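You operate a simulated robot arm through the tools that you are given. There is no shell and no other tool. Be economical: measure what you need, move in short steps, check, and stop when the job is done.

Carry out the task below with a simulated two-armed robot. There is one attempt and no reset: what you move stays moved.

JOB
Clean up at the rollers: crank braked, clod binned, purple plate brushed, trough's soil drawer shut.
Fine: brake to HOLD before the clod is taken; clod in the tub by the rollers; brush the plate clean and put the brush back where it lay; the potato stays on the rollers. Set down upright: purple brush. What is to be rubbed or washed off counts as gone when no trace of it is left.

Only the result counts: the job must be done as asked and must still hold three seconds after the hand-in. Knocking over, shifting, dropping, spilling or breaking anything else fails it.

ROBOT AND FRAMES
Two 7-joint arms with fingered hands on one trunk, on a base that drives. Base frame: it is fixed to the floor where the robot stands at the start and does not move with it; the origin is under the middle of the robot, x ahead of it, y to its left, z up. Lengths are in mm, angles in degrees, forces in N, time in s.
The left shoulder is at the start at [30, 136, 1055], the right one opposite. With the tool pointing down near the work surface each hand reaches from about 300 to 960 mm from the robot's upright axis, wherever it stands, measured 20 degrees to its own side. Places, roughly: crank brake [700, -200, 700]; inside of the tub by the trough [700, -500, 600]; purple plate on the low stand [600, -400, 600]; rollers of the trough [800, -400, 700]; trough soil drawer [700, -400, 600]; yellow potato (7x5x5 cm) [900, -500, 700]. Payload 5 kg a hand.
Tool frame (each hand has its own): the origin (TCP) lies between the finger pads and is the grasp point; the fingertips stand 42 mm ahead of it; z points along the fingers, y is the line along which they close. The gripper opens to 208 mm. The gripper's body begins 119 mm behind the TCP. The gripper is a hand of 4 fingers: y runs from the thumb to the fingers, the wrist lies at [0, 0, -332] in the tool frame, and closing takes about 1.5 s.
Orientation is told as [roll, pitch, yaw] about the base's x, y, z axes, in that order, counted from this pose: with the fingers straight down and closing along the base's y, the tool's x points along the base's -x, its y along +y and its z along -z.

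CONTROLS
- The arms move only by the tool step_arm. It takes "left_plan", "right_plan" or both (then of equal length, played together; a hand with none holds still); each is a list of rows, each an object (a shift or turn left out is 0, a gripper value left out holds the last) with "delta_pos": the shift along the tool's x, y, z in m, a list of three; "rotation": the turn, a rotation vector about the tool's x, y, z in degrees, a list of three; "jaw": the gripper command, from -1 (shut) to 1 (fully open), values between in proportion. In form: [{"delta_pos": [tx, ty, tz], "rotation": [rx, ry, rz], "jaw": jaw}, ...]. A call has 1 to 8 rows; each row is the pose to reach, as a shift and turn from the pose commanded when the call began, along the tool's axes at that moment. Each row takes 0.2 s and may step no farther than 50 mm and 8.6 degrees from the row before; otherwise, or with a gripper value out of range, the whole call is refused. A pose out of reach is approached as far as the arm can. The call stops where the force on the tool passes 90 N (or 10 N more than at its start, if that is more) or the arm is blocked; 0.2 s more then pass. The fingers move at their own pace (about 72 mm/s each) and stop on an object; they squeeze with about 28 N. The grip force told is the motor's: it shows also when the fingers shut on nothing. Time passes only in rows, and 0.2 s behind the last, so rows that repeat a pose let the fingers close. It gives the time, the measured TCP pose, the force on the tool (base axes), the opening and the grip force at its end, in the units of the frame above (readings bear some noise), with the torque about the TCP (base axes, N m) and any sound that the robot's microphone picked up, and new pictures: "views" is both (left out), scene, wrist or none (wrist: the cameras of the hands that moved).
- Cameras (640 x 400 px; columns grow to the right, rows downward): "scene" is now at [35.5, -36.7, 1757.8]; the picture's right is [-0.45, -0.89, 0.00], its down [-0.75, 0.38, -0.54] and it looks along [0.48, -0.25, -0.84] (base axes); focal length 282 px, centre (320, 200). "left" rides on the left gripper at [-101, 0, -145] in its tool frame; the picture's right is [0.00, -1.00, 0.00], its down [0.82, 0.00, -0.57] and it looks along [0.57, 0.00, 0.82] (tool axes); focal length 261 px, centre (320, 200). "right" rides on the right gripper at [101, 0, -145] in its tool frame; the picture's right is [0.00, 1.00, 0.00], its down [-0.82, 0.00, -0.57] and it looks along [-0.57, 0.00, 0.82] (tool axes); focal length 261 px, centre (320, 200). There is no depth. A picture from a camera that has moved, and an enlarged one, comes with that camera's place and axes in the base frame and with its lens. The place of the scene camera against the robot may be out by one fixed shift of up to 18 mm in any direction.
- raise_lower(by): slides the trunk up (or, below 0, down) by that many mm; the arms and the scene camera ride with it, the base frame stays. It gives what a move gives, with no picture.
- roll_base(legs): drives the robot by 1 to 6 legs, each [ahead, left, turn to the left] in mm, mm and degrees, along the robot's own axes; the way and the turn of a leg run together, so that a leg with both is an arc; at most 1500 mm and 180 degrees a leg. The arms and the cameras ride along, it lands a little off, and it stops where it bumps. It gives what a move gives, and a new picture of the scene camera.
- set_grasp(shape, hand): the hand has 4 fingers and takes this shape, open, in about a second: jaw (thumb against the fingers, like two jaws); tri (thumb and two fingers); tip (a fingertip pinch); poke (one finger out to press); point (the index stretched); flat (the hand flat); cup (the hand cupped); fist (a fist). The gripper value then closes the fingers along that shape, each until it touches; the sizes above hold for jaw. It gives what a move gives, with no picture.
- aim_head(pan, tilt): turns the head with the scene camera to pan (to the left, within 143 degrees either way) and tilt (down, from -29 to 69), counted from straight ahead of the robot. It gives what a move gives, and a new picture of the scene camera.
- inspect(camera, box): a new picture of the part [left, top, right, bottom] of that camera's present view, enlarged. It takes no simulated time.
- finish_job(): hands the job in; it is judged then, once.

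Work in short steps. Places have to be worked out from the pictures, the camera data and where the tool is seen: move nearer, look again, correct. Check each grasp and each placing, and mend what went wrong. You have 120 turns and 260 pictures in all, those below and enlarged ones among them. Open the grippers and draw the arms clear of the work before you hand the job in, unless the task says otherwise; then end with one line.

The tools are called after "Emit:" by a JSON object that holds its "op" and its "data". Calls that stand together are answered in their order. step_arm: Moves the arms, as the interface text tells. Its arguments: {"type":"object","properties":{"left_plan":{"type":"array"},"right_plan":{"type":"array"},"views":{"type":"string","enum":["both","scene","wrist","none"]}},"required":[]} The other tools are called the same way: raise_lower (by) slides the trunk up or down; set_grasp (shape, hand) gives the hand a shape; roll_base (legs) drives the base; aim_head (pan, tilt) turns the head that bears the scene camera; inspect (camera, box) takes an enlarged picture of a part of a camera's view; finish_job () hands the job in.

At the start:

```text
time: 0.0
left_ee_pos: [695.3, -79.0, 954.2]
left_tool_rot: [0.0, 0.0, -0.1]
left_wrist_force: [-1.3, -0.3, -0.2]
left_ft_torque: [0.0, 0.03, 0.03]
left_finger_gap: 207.7
left_gripper_force: 0.1
left_shape: jaw
right_ee_pos: [455.6, -458.3, 987.1]
right_tool_rot: [-0.1, 0.1, 0.0]
right_wrist_force: [0.3, 0.2, -0.4]
right_ft_torque: [-0.01, 0.01, -0.01]
right_finger_gap: 207.8
right_gripper_force: 0.1
right_shape: jaw
trunk travel left (down, up): [-75.0, 415.0]
robot x, y, heading: [0.8, 1.7, -0.0]
head pan, tilt: [-26.9, 57.2]
```

scene: 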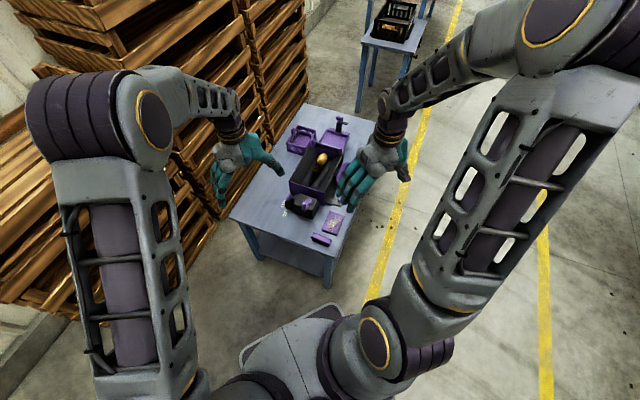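
right: 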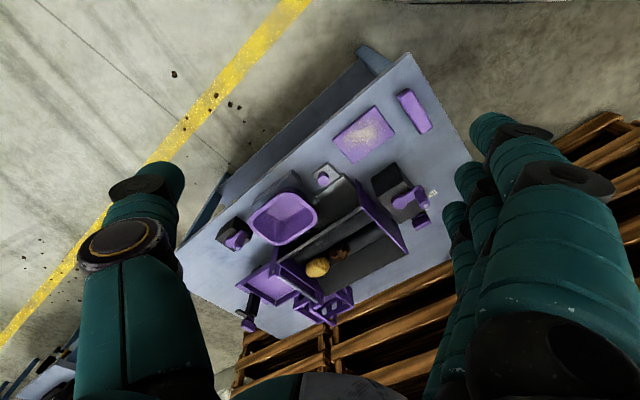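
left: 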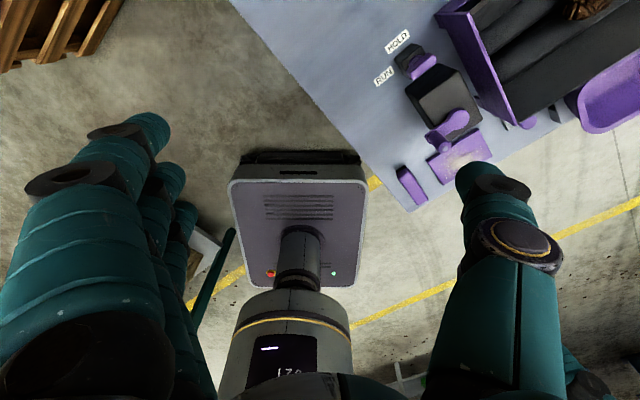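

The pictures show the table with trough, tub, plate, brush and brake; I enlarge them to find their places.

Emit:
{"op": "inspect", "data": {"camera": "scene", "box": [220, 90, 420, 260]}}

Emit:
{"op": "inspect", "data": {"camera": "right", "box": [180, 60, 480, 340]}}

Emit:
{"op": "inspect", "data": {"camera": "left", "box": [340, 0, 640, 210]}}

```text
2.35 times, centred on (320, 175) of scene
camera zoom: at [35.5, -36.7, 1757.8], right [-0.45, -0.89, 0.0], down [-0.75, 0.38, -0.54], along [0.48, -0.25, -0.84], focal length 663 px, centre (320, 259)
```

zoom: 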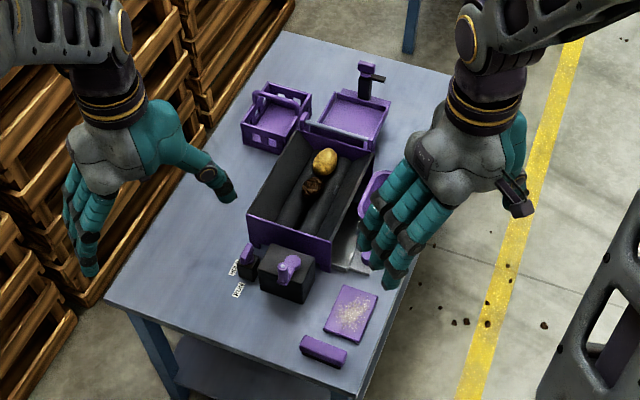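

```text
1.43 times, centred on (330, 200) of right
camera zoom: at [354.7, -458.1, 1132.9], right [0.0, 1.0, 0.0], down [0.82, 0.0, 0.57], along [0.57, 0.0, -0.82], focal length 372 px, centre (306, 200)
```

zoom: 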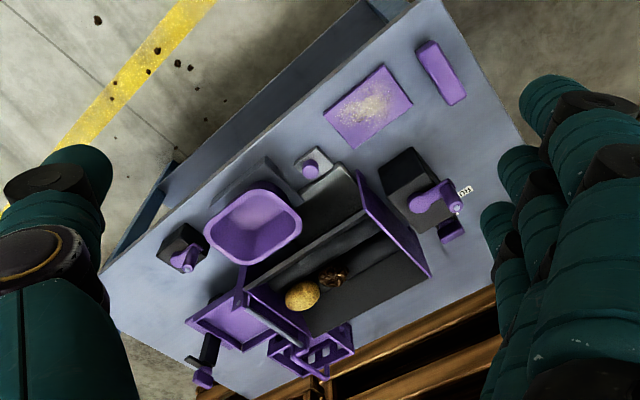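

```text
1.90 times, centred on (490, 105) of left
camera zoom: at [796.8, -80.0, 1098.4], right [0.0, -1.0, 0.0], down [-0.82, 0.0, 0.57], along [-0.57, 0.0, -0.82], focal length 496 px, centre (-4, 381)
```

zoom: 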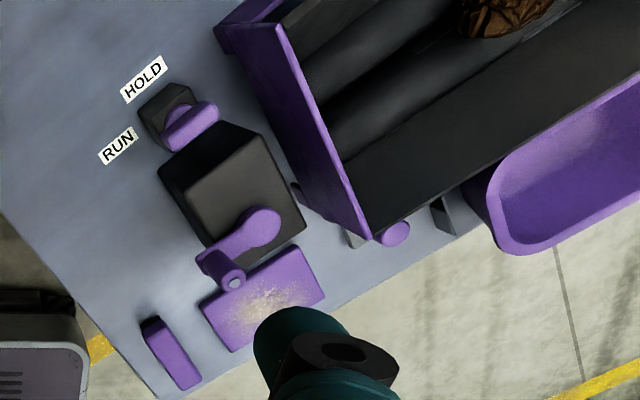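

I zoom tightly on the brake, the drawer and the clod.

Emit:
{"op": "inspect", "data": {"camera": "left", "box": [370, 20, 480, 110]}}

Emit:
{"op": "inspect", "data": {"camera": "right", "box": [230, 140, 370, 300]}}

Emit:
{"op": "inspect", "data": {"camera": "scene", "box": [270, 110, 370, 250]}}

```text
4.44 times, centred on (425, 65) of left
camera zoom: at [796.8, -80.0, 1098.4], right [0.0, -1.0, 0.0], down [-0.82, 0.0, 0.57], along [-0.57, 0.0, -0.82], focal length 1158 px, centre (-147, 800)
```

zoom: 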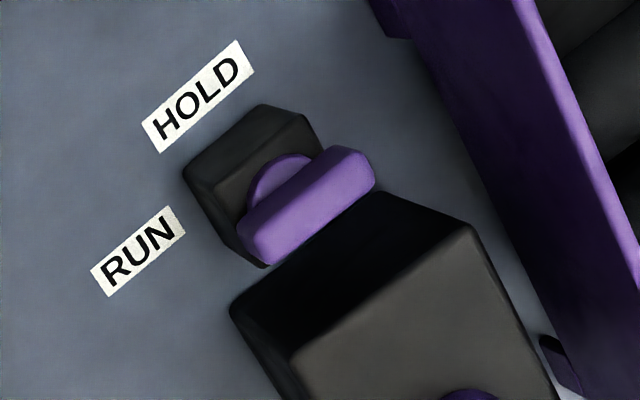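

```text
2.50 times, centred on (300, 220) of right
camera zoom: at [354.7, -458.1, 1132.9], right [0.0, 1.0, 0.0], down [0.82, 0.0, 0.57], along [0.57, 0.0, -0.82], focal length 652 px, centre (370, 150)
```

zoom: 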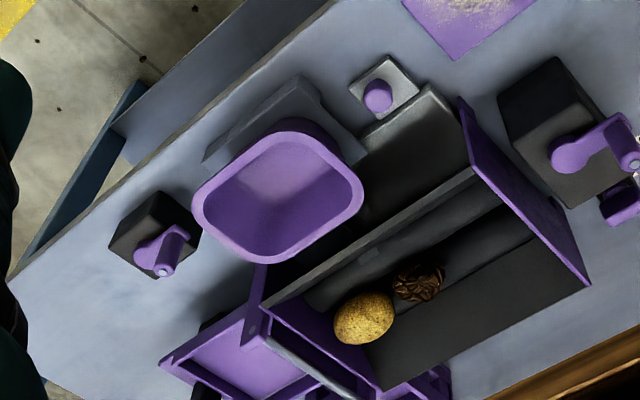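

```text
2.86 times, centred on (320, 180) of scene
camera zoom: at [35.5, -36.7, 1757.8], right [-0.45, -0.89, 0.0], down [-0.75, 0.38, -0.54], along [0.48, -0.25, -0.84], focal length 805 px, centre (320, 257)
```

zoom: 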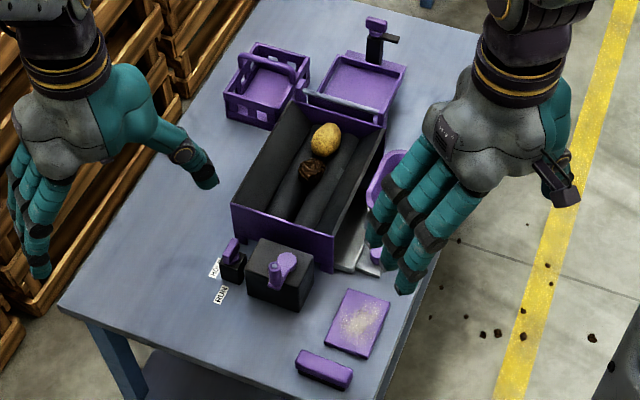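

Next I move the left hand nearer the brake for a close look and the right hand aside to clear the scene view.

Emit:
{"op": "step_arm", "data": {"left_plan": [{"delta_pos": [-0.016, -0.025, 0.013]}, {"delta_pos": [-0.032, -0.05, 0.027]}, {"delta_pos": [-0.049, -0.076, 0.04]}, {"delta_pos": [-0.065, -0.101, 0.054]}], "right_plan": [{"delta_pos": [0.01, -0.038, 0]}, {"delta_pos": [0.02, -0.075, 0]}, {"delta_pos": [0.03, -0.113, 0]}, {"delta_pos": [0.04, -0.15, 0]}], "views": "scene"}}

Emit:
{"op": "inspect", "data": {"camera": "left", "box": [220, 0, 560, 220]}}

Emit:
{"op": "inspect", "data": {"camera": "scene", "box": [260, 100, 380, 260]}}

```text
time: 1.0
left_ee_pos: [761.8, -180.1, 899.0]
left_tool_rot: [0.0, 0.0, -0.1]
left_wrist_force: [0.8, -0.6, 0.6]
left_ft_torque: [0.11, 0.08, -0.02]
left_finger_gap: 207.8
left_gripper_force: 0.1
left_shape: jaw
right_ee_pos: [418.0, -611.7, 987.0]
right_tool_rot: [0.0, 0.1, 0.1]
right_wrist_force: [-0.2, -0.9, -1.3]
right_ft_torque: [0.07, 0.05, 0.0]
right_finger_gap: 208.2
right_gripper_force: 0.1
right_shape: jaw
trunk travel left (down, up): [-75.0, 415.0]
robot x, y, heading: [-1.0, -1.0, 0.1]
head pan, tilt: [-26.9, 57.2]
camera scene: at [36.4, -38.4, 1757.7], right [-0.45, -0.89, 0.0], down [-0.75, 0.38, -0.54], along [0.48, -0.24, -0.84], focal length 282 px, centre (320, 200)
```

scene: 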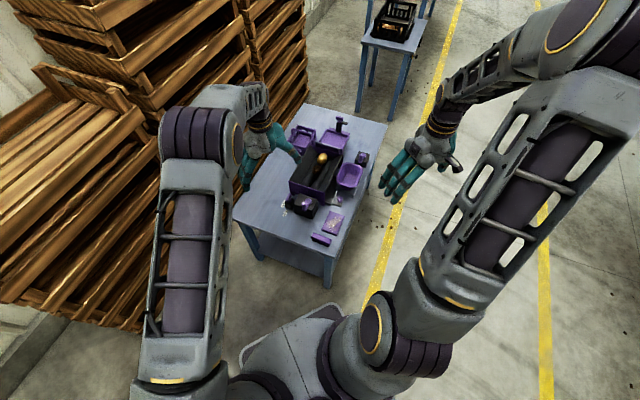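

```text
1.82 times, centred on (390, 110) of left
camera zoom: at [863.4, -181.4, 1043.8], right [0.01, -1.0, 0.0], down [-0.82, -0.01, 0.57], along [-0.57, 0.0, -0.82], focal length 474 px, centre (193, 364)
```

zoom: 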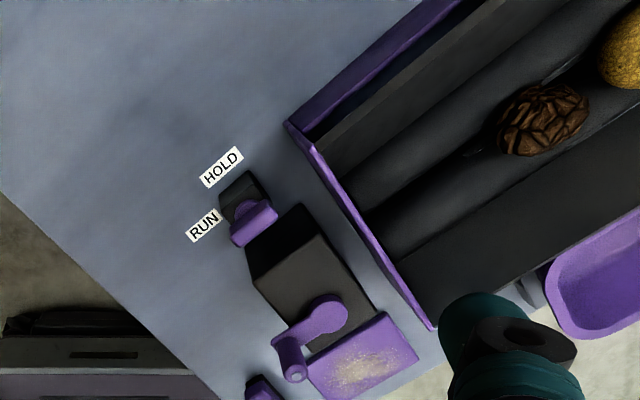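

```text
2.50 times, centred on (320, 180) of scene
camera zoom: at [36.4, -38.4, 1757.7], right [-0.45, -0.89, 0.0], down [-0.75, 0.38, -0.54], along [0.48, -0.24, -0.84], focal length 704 px, centre (320, 250)
```

zoom: 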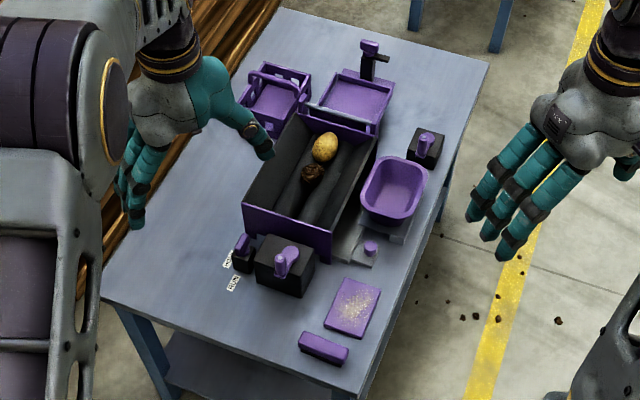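

I zoom tightly on the brake from both cameras.

Emit:
{"op": "inspect", "data": {"camera": "left", "box": [315, 75, 375, 140]}}

Emit:
{"op": "inspect", "data": {"camera": "scene", "box": [275, 185, 325, 225]}}

Emit:
{"op": "inspect", "data": {"camera": "right", "box": [400, 130, 540, 260]}}

```text
6.15 times, centred on (345, 108) of left
camera zoom: at [863.4, -181.4, 1043.8], right [0.01, -1.0, 0.0], down [-0.82, -0.01, 0.57], along [-0.57, 0.0, -0.82], focal length 1604 px, centre (166, 769)
```

zoom: 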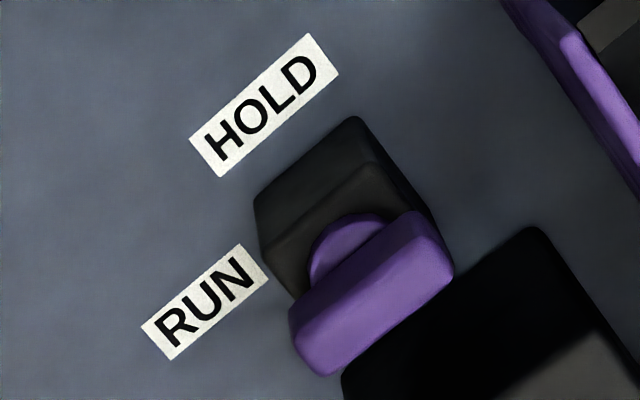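

```text
10.00 times, centred on (300, 205) of scene
camera zoom: at [36.4, -38.4, 1757.7], right [-0.45, -0.89, 0.0], down [-0.75, 0.38, -0.54], along [0.48, -0.24, -0.84], focal length 2816 px, centre (520, 150)
```

zoom: 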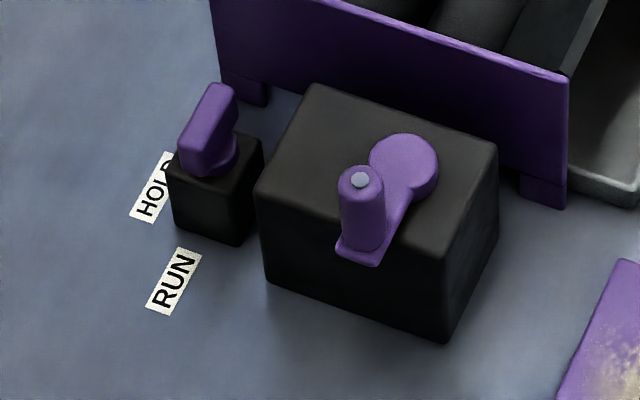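

```text
3.08 times, centred on (470, 195) of right
camera zoom: at [317.0, -610.9, 1131.5], right [0.0, 1.0, 0.0], down [0.82, 0.0, 0.57], along [0.57, 0.0, -0.82], focal length 802 px, centre (-142, 215)
```

zoom: 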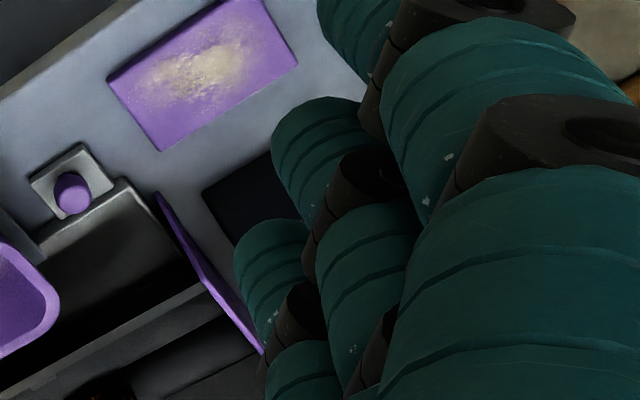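

The brake is a rotary bar knob at about (738, -230), bar top z≈670, lying along the table's long axis towards RUN; HOLD is 90° clockwise from above. I take the left hand above it, turn it to yaw -48.5 and partly close the fingers.

Emit:
{"op": "step_arm", "data": {"left_plan": [{"delta_pos": [0.004, -0.008, 0.017], "rotation": [0, 0, 8.1], "jaw": -0.5}, {"delta_pos": [0.008, -0.017, 0.033], "rotation": [0, 0, 16.2]}, {"delta_pos": [0.012, -0.025, 0.05], "rotation": [0, 0, 24.3]}, {"delta_pos": [0.016, -0.033, 0.066], "rotation": [0, 0, 32.4]}, {"delta_pos": [0.02, -0.042, 0.083], "rotation": [0, 0, 40.5]}, {"delta_pos": [0.024, -0.05, 0.1], "rotation": [0, 0, 48.5]}], "views": "both"}}

```text
time: 2.4
left_ee_pos: [736.3, -231.1, 798.6]
left_tool_rot: [0.0, 0.0, -48.6]
left_wrist_force: [0.4, 0.1, 0.9]
left_ft_torque: [0.0, 0.06, 0.0]
left_finger_gap: 52.6
left_gripper_force: 0.1
left_shape: jaw
right_ee_pos: [418.2, -611.1, 986.4]
right_tool_rot: [0.0, -0.1, -0.1]
right_wrist_force: [1.0, -0.2, -0.4]
right_ft_torque: [-0.01, 0.0, 0.03]
right_finger_gap: 208.2
right_gripper_force: 0.0
right_shape: jaw
trunk travel left (down, up): [-75.0, 415.0]
robot x, y, heading: [0.5, -3.4, -0.0]
head pan, tilt: [-26.9, 57.2]
camera scene: at [35.9, -36.9, 1757.8], right [-0.45, -0.89, 0.0], down [-0.75, 0.38, -0.54], along [0.48, -0.25, -0.84], focal length 282 px, centre (320, 200)
camera left: at [803.7, -307.1, 943.6], right [-0.75, -0.67, 0.0], down [-0.55, 0.61, 0.57], along [-0.38, 0.43, -0.82], focal length 261 px, centre (320, 200)
```

scene: 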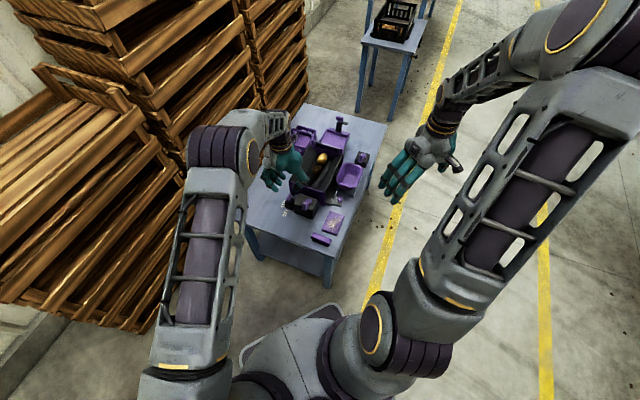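
left: 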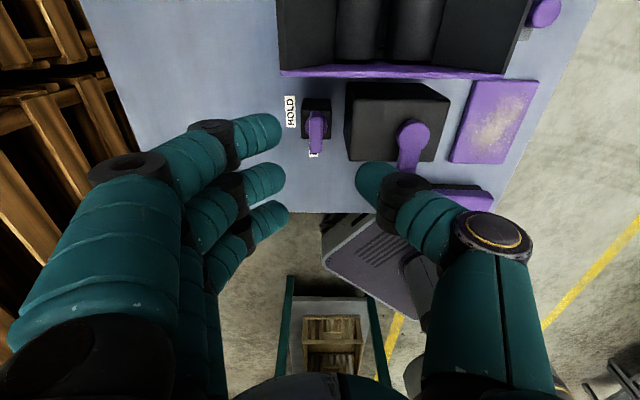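

Alignment is good, but a turning jaw would lean into the trough wall at the end of the turn. I try the poke shape, to push the bar's end round with one finger instead.

Emit:
{"op": "set_grasp", "data": {"shape": "poke", "hand": "left"}}

Emit:
{"op": "inspect", "data": {"camera": "left", "box": [0, 0, 640, 400]}}

```text
time: 3.3
left_ee_pos: [735.5, -232.6, 800.2]
left_tool_rot: [0.0, 0.0, -48.5]
left_wrist_force: [0.5, 0.2, 0.4]
left_ft_torque: [-0.02, 0.0, 0.01]
left_finger_gap: 0.1
left_gripper_force: 0.0
left_shape: poke
right_ee_pos: [416.0, -610.8, 986.4]
right_tool_rot: [-0.1, 0.0, 0.0]
right_wrist_force: [-0.3, -1.2, 0.5]
right_ft_torque: [0.0, -0.02, -0.01]
right_finger_gap: 207.9
right_gripper_force: 0.1
right_shape: jaw
trunk travel left (down, up): [-75.0, 415.0]
robot x, y, heading: [0.7, 3.4, 0.1]
head pan, tilt: [-26.9, 57.2]
```

```text
1.00 times, centred on (320, 200) of left (not enlarged: the box is as wide or as high as the picture)
camera zoom: at [803.4, -307.4, 944.3], right [-0.75, -0.67, 0.0], down [-0.55, 0.61, 0.57], along [-0.38, 0.43, -0.82], focal length 261 px, centre (320, 200)
```

zoom: 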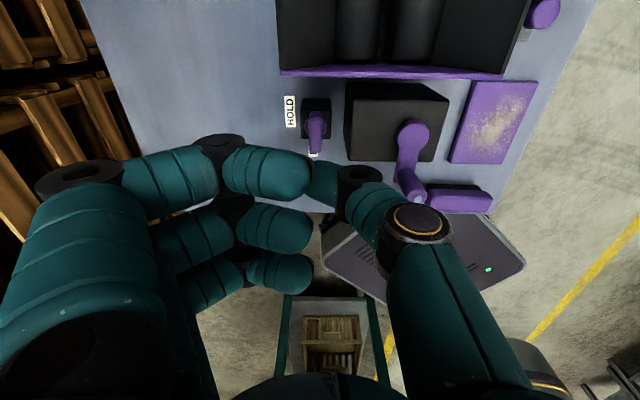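

Poke is rather blunt; I look at the point shape.

Emit:
{"op": "set_grasp", "data": {"shape": "point", "hand": "left"}}

Emit:
{"op": "inspect", "data": {"camera": "left", "box": [0, 0, 640, 400]}}

Emit:
{"op": "aim_head", "data": {"pan": -22, "tilt": 50}}

Emit:
{"op": "inspect", "data": {"camera": "scene", "box": [220, 170, 380, 270]}}

```text
time: 4.2
left_ee_pos: [736.9, -231.8, 800.6]
left_tool_rot: [0.1, 0.0, -48.5]
left_wrist_force: [1.0, 0.3, -0.1]
left_ft_torque: [0.01, 0.03, 0.0]
left_finger_gap: 201.7
left_gripper_force: 0.1
left_shape: point
right_ee_pos: [417.4, -610.8, 988.1]
right_tool_rot: [-0.1, 0.1, 0.0]
right_wrist_force: [0.3, -0.1, -0.1]
right_ft_torque: [0.03, -0.02, 0.04]
right_finger_gap: 207.8
right_gripper_force: 0.1
right_shape: jaw
trunk travel left (down, up): [-75.0, 415.0]
robot x, y, heading: [-1.2, 0.0, 0.2]
head pan, tilt: [-26.9, 57.2]
```

```text
1.00 times, centred on (320, 200) of left (not enlarged: the box is as wide or as high as the picture)
camera zoom: at [803.4, -307.4, 944.3], right [-0.75, -0.67, 0.0], down [-0.55, 0.61, 0.57], along [-0.38, 0.43, -0.82], focal length 261 px, centre (320, 200)
```

zoom: 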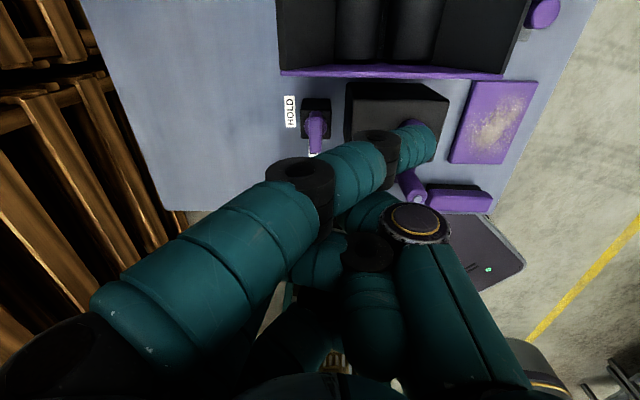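

```text
time: 4.9
left_ee_pos: [736.1, -230.4, 800.6]
left_tool_rot: [-0.1, 0.0, -48.4]
left_wrist_force: [0.5, 0.5, 0.2]
left_ft_torque: [-0.03, 0.01, -0.01]
left_finger_gap: 201.7
left_gripper_force: 0.0
left_shape: point
right_ee_pos: [417.5, -610.8, 987.8]
right_tool_rot: [-0.1, -0.1, -0.1]
right_wrist_force: [0.0, -0.7, -0.2]
right_ft_torque: [-0.01, 0.01, 0.01]
right_finger_gap: 207.9
right_gripper_force: 0.1
right_shape: jaw
trunk travel left (down, up): [-75.0, 415.0]
robot x, y, heading: [1.7, -0.9, -0.2]
head pan, tilt: [-22.0, 50.0]
camera scene: at [44.7, -34.1, 1767.0], right [-0.37, -0.93, 0.0], down [-0.71, 0.29, -0.64], along [0.6, -0.24, -0.77], focal length 282 px, centre (320, 200)
```

scene: 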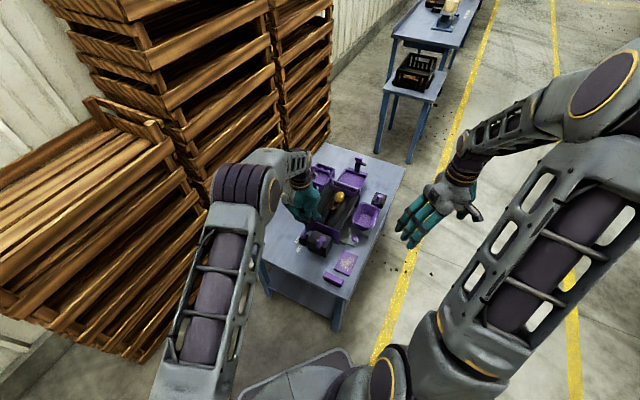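

```text
4.00 times, centred on (300, 220) of scene
camera zoom: at [44.7, -34.1, 1767.0], right [-0.37, -0.93, 0.0], down [-0.71, 0.29, -0.64], along [0.6, -0.24, -0.77], focal length 1126 px, centre (400, 120)
```

zoom: 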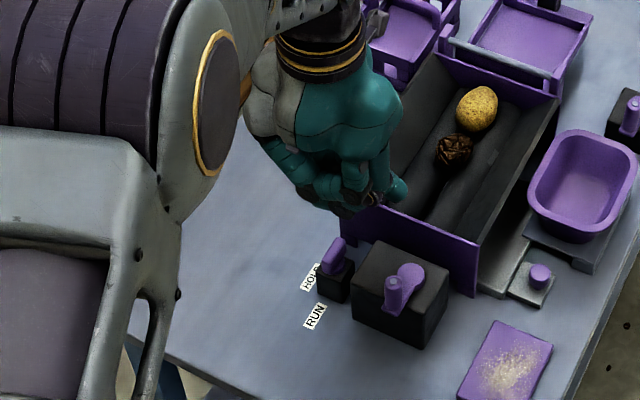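

Not useful either; I look at the tip pinch.

Emit:
{"op": "set_grasp", "data": {"shape": "tip", "hand": "left"}}

Emit:
{"op": "inspect", "data": {"camera": "left", "box": [0, 0, 640, 400]}}

Emit:
{"op": "step_arm", "data": {"left_plan": [{"jaw": -0.5}, {"jaw": -0.5}, {"jaw": -0.5}, {"jaw": -0.5}, {"jaw": -0.5}], "views": "wrist"}}

```text
time: 5.8
left_ee_pos: [734.7, -231.2, 800.6]
left_tool_rot: [0.0, 0.0, -48.4]
left_wrist_force: [0.6, -0.3, 0.2]
left_ft_torque: [0.03, -0.02, -0.02]
left_finger_gap: 207.9
left_gripper_force: 0.0
left_shape: tip
right_ee_pos: [417.0, -609.9, 987.1]
right_tool_rot: [0.0, 0.0, 0.0]
right_wrist_force: [0.6, 0.1, 0.7]
right_ft_torque: [0.03, 0.04, 0.0]
right_finger_gap: 207.8
right_gripper_force: 0.1
right_shape: jaw
trunk travel left (down, up): [-75.0, 415.0]
robot x, y, heading: [-1.0, 1.0, 0.0]
head pan, tilt: [-22.0, 50.0]
```

```text
1.00 times, centred on (320, 200) of left (not enlarged: the box is as wide or as high as the picture)
camera zoom: at [803.4, -307.5, 944.3], right [-0.75, -0.67, 0.0], down [-0.55, 0.61, 0.57], along [-0.38, 0.43, -0.82], focal length 261 px, centre (320, 200)
```

zoom: 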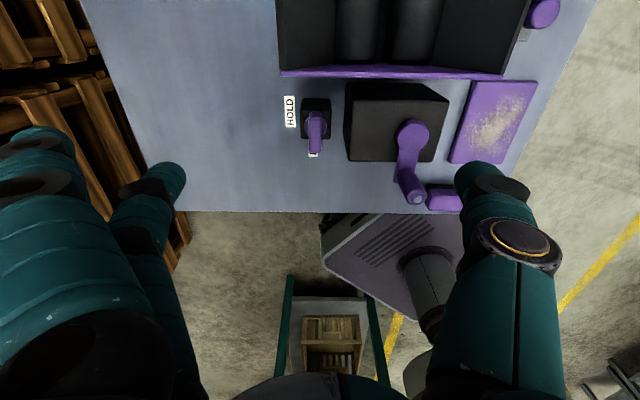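

```text
time: 7.0
left_ee_pos: [736.4, -231.2, 800.2]
left_tool_rot: [0.0, 0.0, -48.5]
left_wrist_force: [-0.6, -0.1, 1.0]
left_ft_torque: [0.02, 0.0, -0.02]
left_finger_gap: 52.7
left_gripper_force: 0.1
left_shape: tip
right_ee_pos: [417.7, -610.1, 987.2]
right_tool_rot: [-0.1, 0.0, 0.0]
right_wrist_force: [0.3, 0.0, -0.5]
right_ft_torque: [-0.03, 0.01, 0.0]
right_finger_gap: 208.3
right_gripper_force: 0.1
right_shape: jaw
trunk travel left (down, up): [-75.0, 415.0]
robot x, y, heading: [-0.5, 2.1, 0.1]
head pan, tilt: [-22.0, 50.0]
camera left: at [803.4, -307.5, 944.2], right [-0.75, -0.67, 0.0], down [-0.55, 0.61, 0.57], along [-0.38, 0.43, -0.82], focal length 261 px, centre (320, 200)
```

left: 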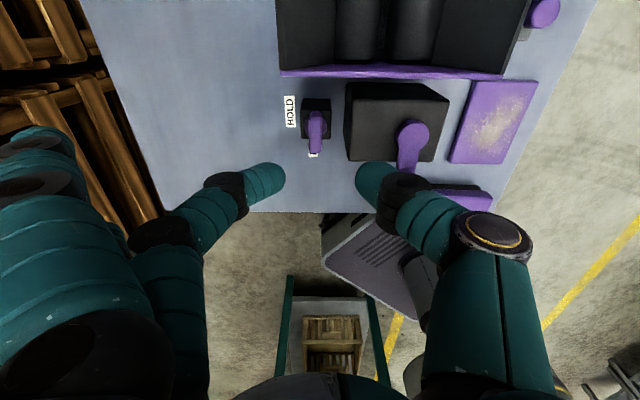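

The tip pinch is narrow and fits. I refine the knob alignment with a zoom before going down.

Emit:
{"op": "inspect", "data": {"camera": "left", "box": [270, 85, 370, 185]}}

```text
4.00 times, centred on (320, 135) of left
camera zoom: at [803.4, -307.5, 944.2], right [-0.75, -0.67, 0.0], down [-0.55, 0.61, 0.57], along [-0.38, 0.43, -0.82], focal length 1043 px, centre (320, 460)
```

zoom: 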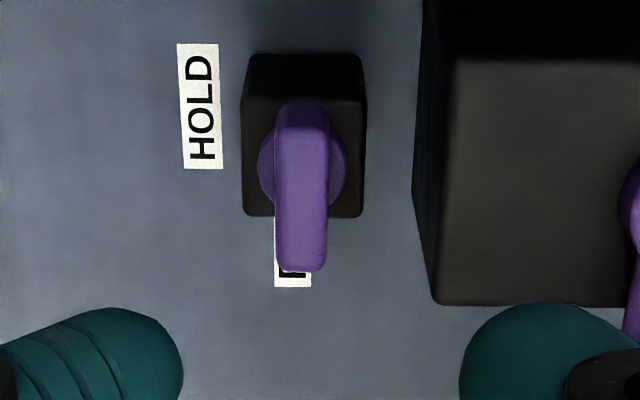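

The bar is 40 x 14 mm, with its axis 3 mm and 5 mm off the TCP. I correct that and go down so that the tips stand at z≈652.

Emit:
{"op": "step_arm", "data": {"left_plan": [{"delta_pos": [0.003, 0.005, 0.02], "jaw": -0.65}, {"delta_pos": [0.003, 0.005, 0.05]}, {"delta_pos": [0.003, 0.005, 0.08]}, {"delta_pos": [0.003, 0.005, 0.106]}, {"delta_pos": [0.003, 0.005, 0.106]}], "views": "wrist"}}

Emit:
{"op": "inspect", "data": {"camera": "scene", "box": [260, 190, 360, 260]}}

```text
time: 8.2
left_ee_pos: [739.7, -224.5, 703.3]
left_tool_rot: [0.3, -0.5, -48.5]
left_wrist_force: [-13.0, 11.9, 77.5]
left_ft_torque: [-1.57, 2.25, -0.17]
left_finger_gap: 38.1
left_gripper_force: 0.1
left_shape: tip
right_ee_pos: [414.0, -609.0, 990.9]
right_tool_rot: [-0.1, -0.2, 0.0]
right_wrist_force: [0.5, -0.8, 0.4]
right_ft_torque: [-0.02, 0.04, 0.0]
right_finger_gap: 207.8
right_gripper_force: 0.1
right_shape: jaw
trunk travel left (down, up): [-75.0, 415.0]
robot x, y, heading: [1.0, -0.2, -0.1]
head pan, tilt: [-22.0, 50.0]
camera left: at [804.9, -299.8, 848.1], right [-0.75, -0.67, 0.0], down [-0.55, 0.61, 0.56], along [-0.37, 0.42, -0.83], focal length 261 px, centre (320, 200)
```

left: 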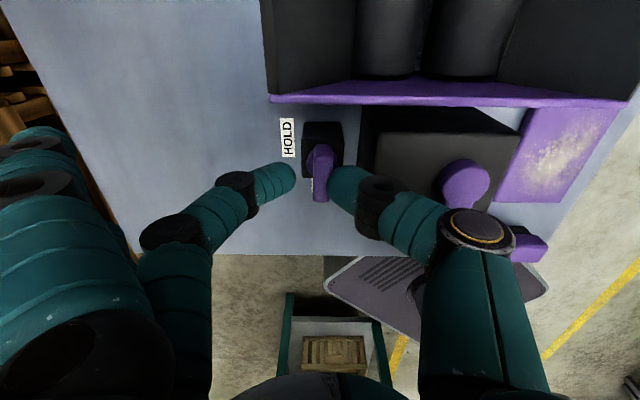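

```text
5.71 times, centred on (310, 225) of scene
camera zoom: at [38.0, -31.2, 1768.0], right [-0.37, -0.93, 0.0], down [-0.71, 0.29, -0.65], along [0.6, -0.24, -0.76], focal length 1609 px, centre (377, 57)
```

zoom: 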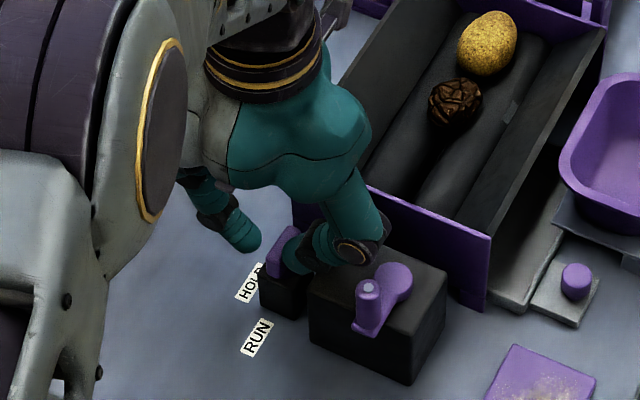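

The thumb knuckle rests on the crank box edge (contact about 35 mm to that side). I lift 3 mm and close on the bar: the thumb then draws off the box.

Emit:
{"op": "step_arm", "data": {"left_plan": [{"delta_pos": [0, 0, -0.01], "jaw": -0.65}, {"delta_pos": [0, 0, -0.01], "jaw": -1}, {"delta_pos": [0, 0, -0.01], "jaw": -1}, {"delta_pos": [0, 0, -0.01], "jaw": -1}, {"delta_pos": [0, 0, -0.01], "jaw": -1}], "views": "wrist"}}

```text
time: 9.4
left_ee_pos: [738.0, -223.5, 705.1]
left_tool_rot: [0.0, -0.1, -48.5]
left_wrist_force: [10.0, -7.0, 27.7]
left_ft_torque: [-0.65, 0.35, 0.45]
left_finger_gap: 18.6
left_gripper_force: 28.2
left_shape: tip
right_ee_pos: [416.7, -610.7, 987.6]
right_tool_rot: [-0.1, -0.1, -0.1]
right_wrist_force: [0.7, -0.1, 0.6]
right_ft_torque: [-0.03, -0.01, 0.01]
right_finger_gap: 208.1
right_gripper_force: 0.2
right_shape: jaw
trunk travel left (down, up): [-75.0, 415.0]
robot x, y, heading: [-0.0, 1.0, 0.2]
head pan, tilt: [-22.0, 50.0]
camera left: at [805.2, -300.4, 849.3], right [-0.75, -0.67, 0.0], down [-0.55, 0.61, 0.57], along [-0.38, 0.43, -0.82], focal length 261 px, centre (320, 200)
```

left: 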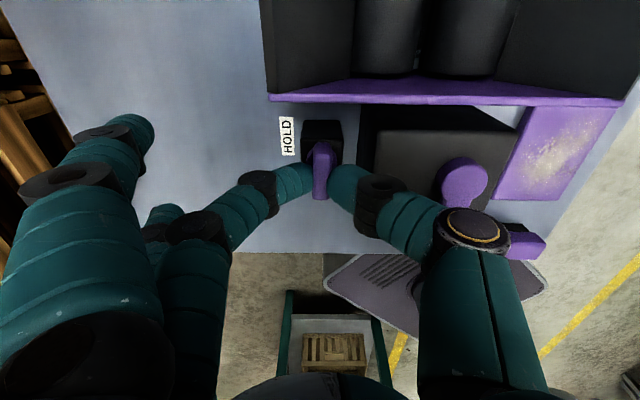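

The bar is held (gap 18.6 mm). I turn the hand clockwise by 48°.

Emit:
{"op": "step_arm", "data": {"left_plan": [{"rotation": [0, 0, 8]}, {"rotation": [0, 0, 16]}, {"rotation": [0, 0, 24]}, {"rotation": [0, 0, 32]}, {"rotation": [0, 0, 40]}, {"rotation": [0, 0, 48]}], "views": "wrist"}}

```text
time: 10.8
left_ee_pos: [740.4, -225.2, 704.2]
left_tool_rot: [0.1, 0.0, -96.6]
left_wrist_force: [17.6, 0.9, 15.9]
left_ft_torque: [-0.01, -0.65, 0.13]
left_finger_gap: 17.7
left_gripper_force: 27.7
left_shape: tip
right_ee_pos: [417.2, -611.1, 988.3]
right_tool_rot: [-0.1, 0.0, 0.1]
right_wrist_force: [0.3, -0.1, -0.1]
right_ft_torque: [-0.03, 0.01, -0.01]
right_finger_gap: 207.9
right_gripper_force: 0.0
right_shape: jaw
trunk travel left (down, up): [-75.0, 415.0]
robot x, y, heading: [1.7, 2.4, 0.1]
head pan, tilt: [-22.0, 50.0]
camera left: at [728.5, -325.3, 848.5], right [-0.99, 0.11, 0.0], down [0.09, 0.82, 0.57], along [0.06, 0.57, -0.82], focal length 261 px, centre (320, 200)
```

left: 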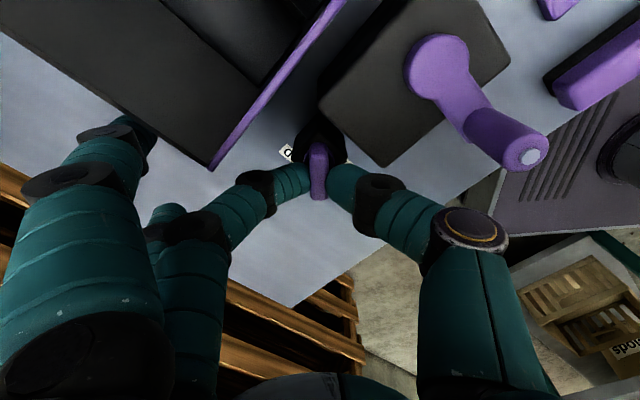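

The bar turns with the hand. I check from the scene camera how close the idle fingers are to the trough.

Emit:
{"op": "inspect", "data": {"camera": "scene", "box": [260, 170, 360, 250]}}

Emit:
{"op": "inspect", "data": {"camera": "left", "box": [0, 60, 360, 280]}}

Emit:
{"op": "inspect", "data": {"camera": "right", "box": [300, 100, 500, 400]}}

```text
5.00 times, centred on (310, 210) of scene
camera zoom: at [44.6, -33.6, 1767.1], right [-0.37, -0.93, 0.0], down [-0.71, 0.29, -0.64], along [0.6, -0.24, -0.77], focal length 1408 px, centre (370, 150)
```

zoom: 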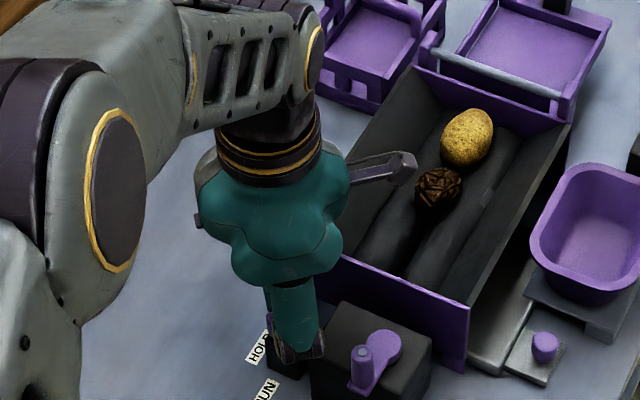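

```text
1.78 times, centred on (180, 170) of left
camera zoom: at [728.5, -325.3, 848.5], right [-0.99, 0.11, 0.0], down [0.09, 0.82, 0.57], along [0.06, 0.57, -0.82], focal length 463 px, centre (569, 253)
```

zoom: 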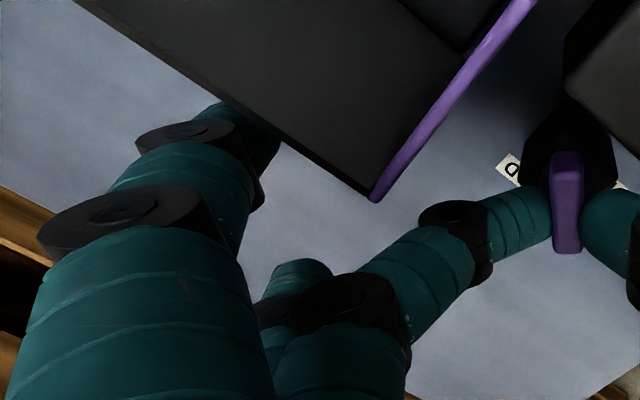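

```text
1.33 times, centred on (400, 250) of right
camera zoom: at [315.8, -609.6, 1132.9], right [0.0, 1.0, 0.0], down [0.82, 0.0, 0.57], along [0.57, 0.0, -0.82], focal length 348 px, centre (213, 133)
```

zoom: 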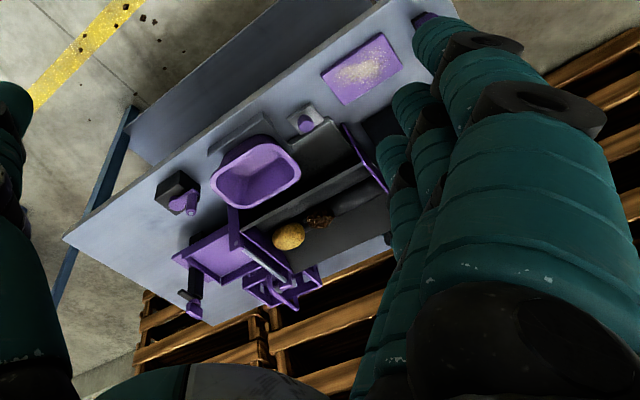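

The idle finger is beside the trough wall, so the jaw turn ends here. I release, lift, and turn back to yaw -48; then I will push the pointer end the rest of the way with shut tips.

Emit:
{"op": "step_arm", "data": {"left_plan": [{"jaw": -0.65}, {"jaw": -0.65}, {"delta_pos": [0, 0, -0.015], "jaw": -0.65}, {"delta_pos": [0, 0, -0.04], "rotation": [0, 0, -8]}, {"delta_pos": [0, 0, -0.07], "rotation": [0, 0, -16]}, {"delta_pos": [0, 0, -0.1], "rotation": [0, 0, -24]}, {"delta_pos": [0, 0, -0.1], "rotation": [0, 0, -32]}, {"delta_pos": [0, 0, -0.1], "rotation": [0, 0, -40]}], "views": "none"}}

Emit:
{"op": "step_arm", "data": {"left_plan": [{"rotation": [0, 0, -8.2], "jaw": -1}, {"rotation": [0, 0, -8.2], "jaw": -1}, {"rotation": [0, 0, -8.2], "jaw": -1}], "views": "none"}}

Emit:
{"op": "inspect", "data": {"camera": "left", "box": [240, 60, 400, 220]}}

```text
time: 12.6
left_ee_pos: [738.5, -224.5, 804.9]
left_tool_rot: [0.0, 0.0, -56.5]
left_wrist_force: [0.5, 0.4, 0.5]
left_ft_torque: [0.01, -0.02, 0.04]
left_finger_gap: 36.1
left_gripper_force: 0.0
left_shape: tip
right_ee_pos: [416.8, -610.6, 988.6]
right_tool_rot: [-0.1, 0.0, 0.0]
right_wrist_force: [-0.5, 0.5, 0.4]
right_ft_torque: [-0.04, -0.05, 0.01]
right_finger_gap: 208.0
right_gripper_force: 0.0
right_shape: jaw
trunk travel left (down, up): [-75.0, 415.0]
robot x, y, heading: [0.3, -0.5, 0.1]
head pan, tilt: [-22.0, 50.0]
```

```text
time: 13.4
left_ee_pos: [738.7, -224.6, 805.1]
left_tool_rot: [-0.1, 0.0, -48.3]
left_wrist_force: [-0.3, 0.0, 0.0]
left_ft_torque: [0.02, 0.0, -0.02]
left_finger_gap: 0.0
left_gripper_force: 28.6
left_shape: tip
right_ee_pos: [417.3, -611.6, 987.5]
right_tool_rot: [0.0, -0.1, 0.0]
right_wrist_force: [0.1, 0.1, -1.0]
right_ft_torque: [0.03, -0.05, 0.0]
right_finger_gap: 207.6
right_gripper_force: 0.1
right_shape: jaw
trunk travel left (down, up): [-75.0, 415.0]
robot x, y, heading: [0.9, 3.0, 0.0]
head pan, tilt: [-22.0, 50.0]
```

```text
2.50 times, centred on (320, 140) of left
camera zoom: at [806.0, -299.8, 948.4], right [-0.74, -0.67, 0.0], down [-0.55, 0.61, 0.57], along [-0.38, 0.42, -0.82], focal length 652 px, centre (320, 350)
```

zoom: 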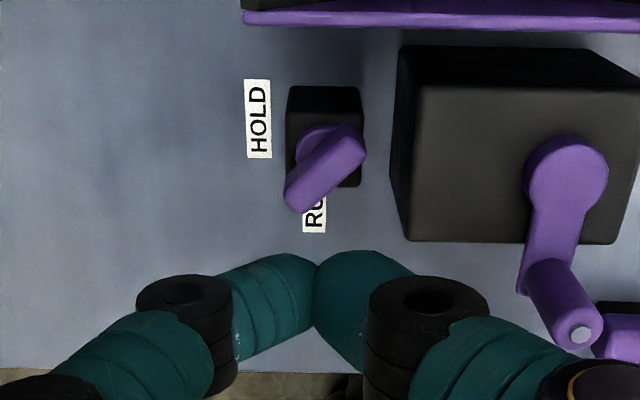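

The bar stands half-way. I put the shut tips in front of the pointer end and go down, then push towards the trough.

Emit:
{"op": "step_arm", "data": {"left_plan": [{"delta_pos": [0.042, 0.016, 0.01], "jaw": -1}, {"delta_pos": [0.042, 0.016, 0.05]}, {"delta_pos": [0.042, 0.016, 0.09]}, {"delta_pos": [0.042, 0.016, 0.108]}, {"delta_pos": [0.036, 0.016, 0.108]}, {"delta_pos": [0.03, 0.016, 0.108]}, {"delta_pos": [0.025, 0.016, 0.108]}, {"delta_pos": [0.02, 0.016, 0.108]}], "views": "wrist"}}

Emit:
{"op": "inspect", "data": {"camera": "left", "box": [240, 80, 400, 240]}}

```text
time: 15.2
left_ee_pos: [737.0, -199.7, 695.0]
left_tool_rot: [0.0, 0.1, -48.3]
left_wrist_force: [-1.1, 4.5, -0.2]
left_ft_torque: [0.17, 0.08, 0.0]
left_finger_gap: 0.0
left_gripper_force: 27.6
left_shape: tip
right_ee_pos: [416.4, -610.7, 987.6]
right_tool_rot: [0.1, 0.2, 0.0]
right_wrist_force: [0.5, -0.2, -1.1]
right_ft_torque: [0.03, -0.02, -0.01]
right_finger_gap: 208.1
right_gripper_force: 0.1
right_shape: jaw
trunk travel left (down, up): [-75.0, 415.0]
robot x, y, heading: [2.6, 1.3, 0.0]
head pan, tilt: [-22.0, 50.0]
camera left: at [804.4, -275.1, 839.6], right [-0.74, -0.67, 0.0], down [-0.55, 0.61, 0.57], along [-0.38, 0.43, -0.82], focal length 261 px, centre (320, 200)
```

left: 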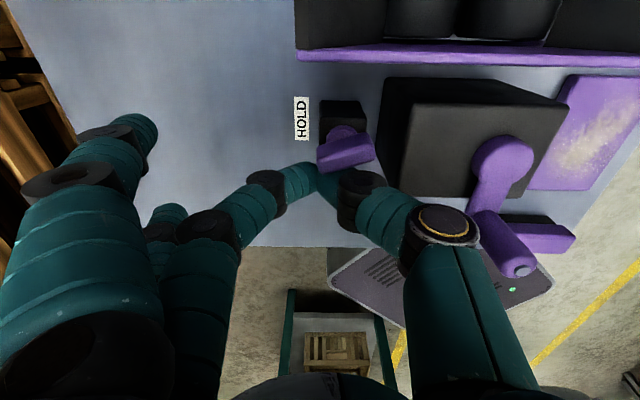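

```text
2.50 times, centred on (320, 160) of left
camera zoom: at [804.4, -275.1, 839.6], right [-0.74, -0.67, 0.0], down [-0.55, 0.61, 0.57], along [-0.38, 0.43, -0.82], focal length 652 px, centre (320, 300)
```

zoom: 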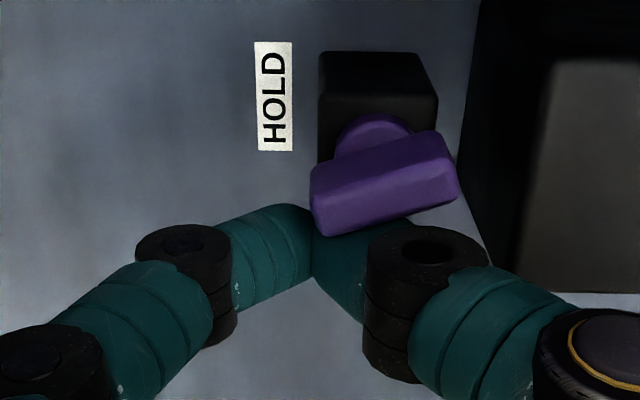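

About 12° remain; I push some 5 mm more in small rows.

Emit:
{"op": "step_arm", "data": {"left_plan": [{"delta_pos": [-0.002, 0, 0]}, {"delta_pos": [-0.004, 0, 0]}, {"delta_pos": [-0.0055, 0, 0]}], "views": "none"}}

Emit:
{"op": "inspect", "data": {"camera": "left", "box": [240, 80, 400, 240]}}

```text
time: 16.0
left_ee_pos: [739.9, -200.2, 694.5]
left_tool_rot: [0.0, 0.3, -48.2]
left_wrist_force: [-9.8, 22.4, -0.3]
left_ft_torque: [0.81, 0.37, -0.24]
left_finger_gap: 0.0
left_gripper_force: 28.6
left_shape: tip
right_ee_pos: [416.3, -609.3, 988.1]
right_tool_rot: [-0.1, -0.1, 0.1]
right_wrist_force: [0.8, 0.1, -0.4]
right_ft_torque: [-0.02, -0.01, -0.02]
right_finger_gap: 207.9
right_gripper_force: 0.1
right_shape: jaw
trunk travel left (down, up): [-75.0, 415.0]
robot x, y, heading: [-0.4, 1.2, -0.1]
head pan, tilt: [-22.0, 50.0]
```

```text
2.50 times, centred on (320, 160) of left
camera zoom: at [807.3, -276.6, 839.5], right [-0.74, -0.67, 0.0], down [-0.55, 0.61, 0.58], along [-0.39, 0.43, -0.82], focal length 652 px, centre (320, 300)
```

zoom: 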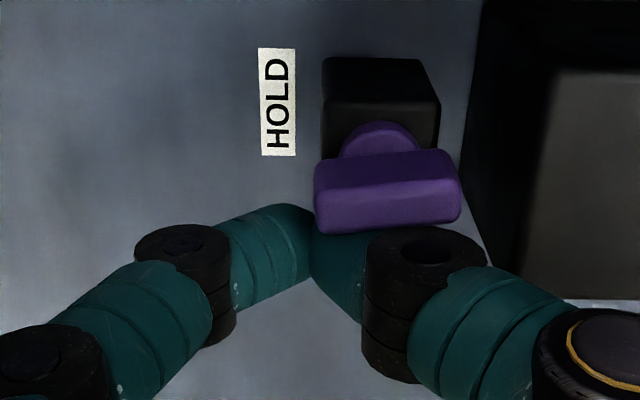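

The force rises, as at a stop. I push 2 mm more to make sure, then back off and look.

Emit:
{"op": "step_arm", "data": {"left_plan": [{"delta_pos": [-0.0015, 0, 0]}, {"delta_pos": [-0.003, 0, 0]}, {"delta_pos": [-0.003, 0, 0]}], "views": "none"}}

Emit:
{"op": "step_arm", "data": {"left_plan": [{"delta_pos": [0.012, 0, 0]}, {"delta_pos": [0.02, 0, -0.03]}, {"delta_pos": [0.02, 0, -0.07]}, {"delta_pos": [0.02, 0, -0.11]}], "views": "none"}}

Emit:
{"op": "inspect", "data": {"camera": "left", "box": [260, 80, 380, 180]}}

```text
time: 16.8
left_ee_pos: [739.7, -201.0, 696.1]
left_tool_rot: [-0.2, 0.4, -48.1]
left_wrist_force: [-22.8, 44.2, 1.4]
left_ft_torque: [1.63, 0.93, -0.65]
left_finger_gap: 0.1
left_gripper_force: 28.1
left_shape: tip
right_ee_pos: [416.7, -608.8, 988.3]
right_tool_rot: [-0.1, 0.1, 0.1]
right_wrist_force: [0.2, 0.1, 0.2]
right_ft_torque: [0.0, 0.0, -0.02]
right_finger_gap: 207.7
right_gripper_force: 0.1
right_shape: jaw
trunk travel left (down, up): [-75.0, 415.0]
robot x, y, heading: [1.4, 1.0, 0.1]
head pan, tilt: [-22.0, 50.0]
```

```text
time: 17.8
left_ee_pos: [730.4, -191.0, 807.7]
left_tool_rot: [0.0, 0.0, -48.2]
left_wrist_force: [-0.9, 0.1, -1.8]
left_ft_torque: [-0.08, -0.16, 0.04]
left_finger_gap: 0.0
left_gripper_force: 27.7
left_shape: tip
right_ee_pos: [415.0, -610.1, 988.0]
right_tool_rot: [-0.2, 0.0, 0.0]
right_wrist_force: [-1.1, -0.1, -0.2]
right_ft_torque: [-0.05, -0.12, 0.01]
right_finger_gap: 207.9
right_gripper_force: 0.2
right_shape: jaw
trunk travel left (down, up): [-75.0, 415.0]
robot x, y, heading: [-2.0, 2.4, 0.1]
head pan, tilt: [-22.0, 50.0]
```

```text
4.00 times, centred on (320, 130) of left
camera zoom: at [797.7, -266.5, 951.3], right [-0.74, -0.67, 0.0], down [-0.55, 0.61, 0.57], along [-0.38, 0.43, -0.82], focal length 1043 px, centre (320, 480)
```

zoom: 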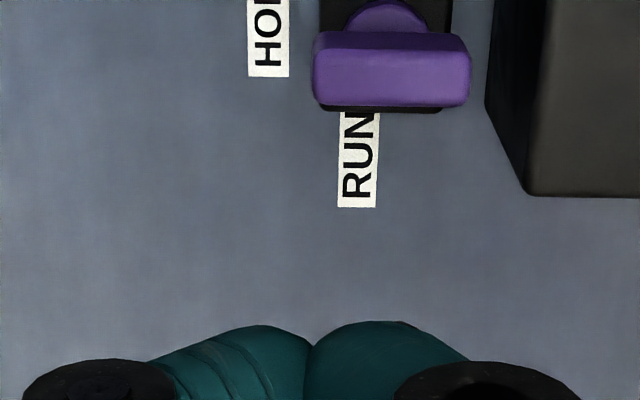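

The brake stands at HOLD. I withdraw the left arm and bring the right hand over the trough, turned to yaw -48.

Emit:
{"op": "step_arm", "data": {"left_plan": [{"delta_pos": [0.03, 0.005, -0.013]}, {"delta_pos": [0.06, 0.01, -0.025]}, {"delta_pos": [0.09, 0.015, -0.038]}, {"delta_pos": [0.12, 0.02, -0.05]}, {"delta_pos": [0.15, 0.023, -0.063]}, {"delta_pos": [0.18, 0.027, -0.075]}, {"delta_pos": [0.21, 0.032, -0.088]}, {"delta_pos": [0.236, 0.036, -0.1]}], "right_plan": [{"delta_pos": [-0.037, 0.016, 0.007], "rotation": [0, 0, 6]}, {"delta_pos": [-0.075, 0.032, 0.015], "rotation": [0, 0, 12]}, {"delta_pos": [-0.112, 0.049, 0.022], "rotation": [0, 0, 18]}, {"delta_pos": [-0.15, 0.065, 0.03], "rotation": [0, 0, 24]}, {"delta_pos": [-0.187, 0.081, 0.037], "rotation": [0, 0, 30]}, {"delta_pos": [-0.225, 0.097, 0.045], "rotation": [0, 0, 36]}, {"delta_pos": [-0.262, 0.114, 0.052], "rotation": [0, 0, 42]}, {"delta_pos": [-0.3, 0.13, 0.06], "rotation": [0, 0, 48.3]}], "views": "both"}}

```text
time: 19.6
left_ee_pos: [600.5, 8.3, 906.7]
left_tool_rot: [0.0, 0.0, -48.4]
left_wrist_force: [0.5, -0.5, -0.2]
left_ft_torque: [-0.1, 0.03, 0.0]
left_finger_gap: 0.1
left_gripper_force: 27.6
left_shape: tip
right_ee_pos: [719.1, -478.1, 926.6]
right_tool_rot: [-0.1, -0.1, -48.5]
right_wrist_force: [-0.1, -0.2, 0.0]
right_ft_torque: [0.02, 0.05, -0.04]
right_finger_gap: 207.7
right_gripper_force: 0.1
right_shape: jaw
trunk travel left (down, up): [-75.0, 415.0]
robot x, y, heading: [-0.7, 1.7, -0.2]
head pan, tilt: [-22.0, 50.0]
camera scene: at [45.9, -33.0, 1767.0], right [-0.38, -0.93, 0.0], down [-0.71, 0.29, -0.64], along [0.6, -0.24, -0.77], focal length 282 px, centre (320, 200)
camera right: at [652.1, -402.8, 1072.6], right [0.75, 0.66, 0.0], down [0.54, -0.62, 0.57], along [0.38, -0.43, -0.82], focal length 261 px, centre (320, 200)
camera left: at [667.8, -66.8, 1051.2], right [-0.74, -0.67, 0.0], down [-0.55, 0.61, 0.57], along [-0.38, 0.42, -0.82], focal length 261 px, centre (320, 200)
```

scene: 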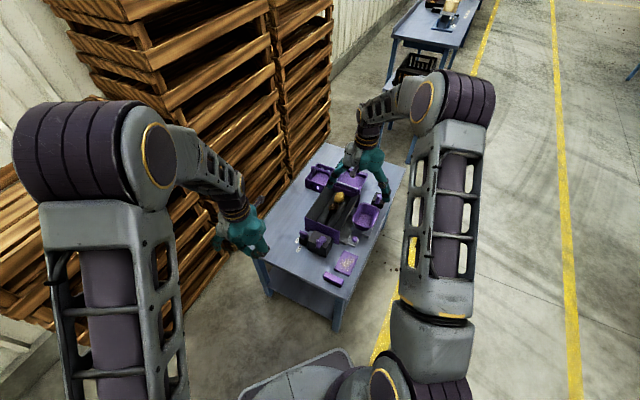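
right: 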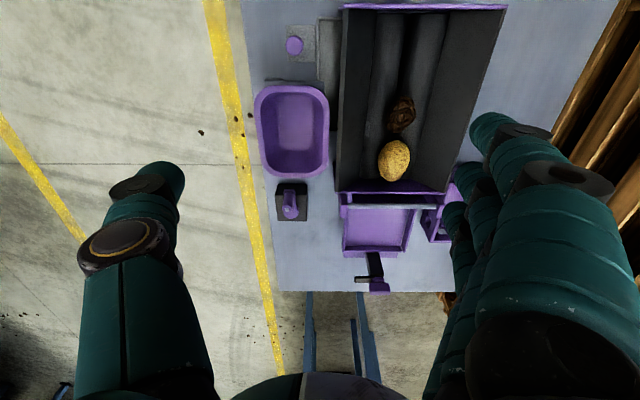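
left: 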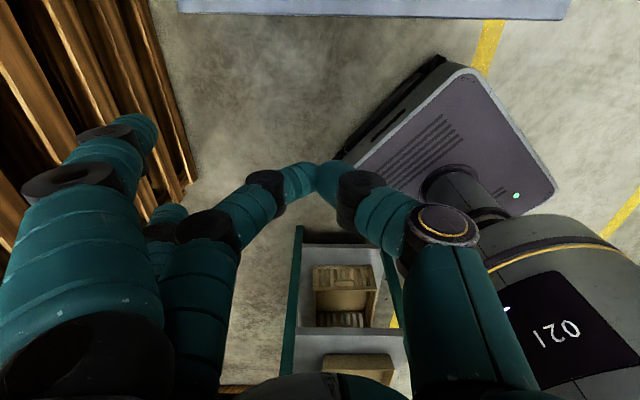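

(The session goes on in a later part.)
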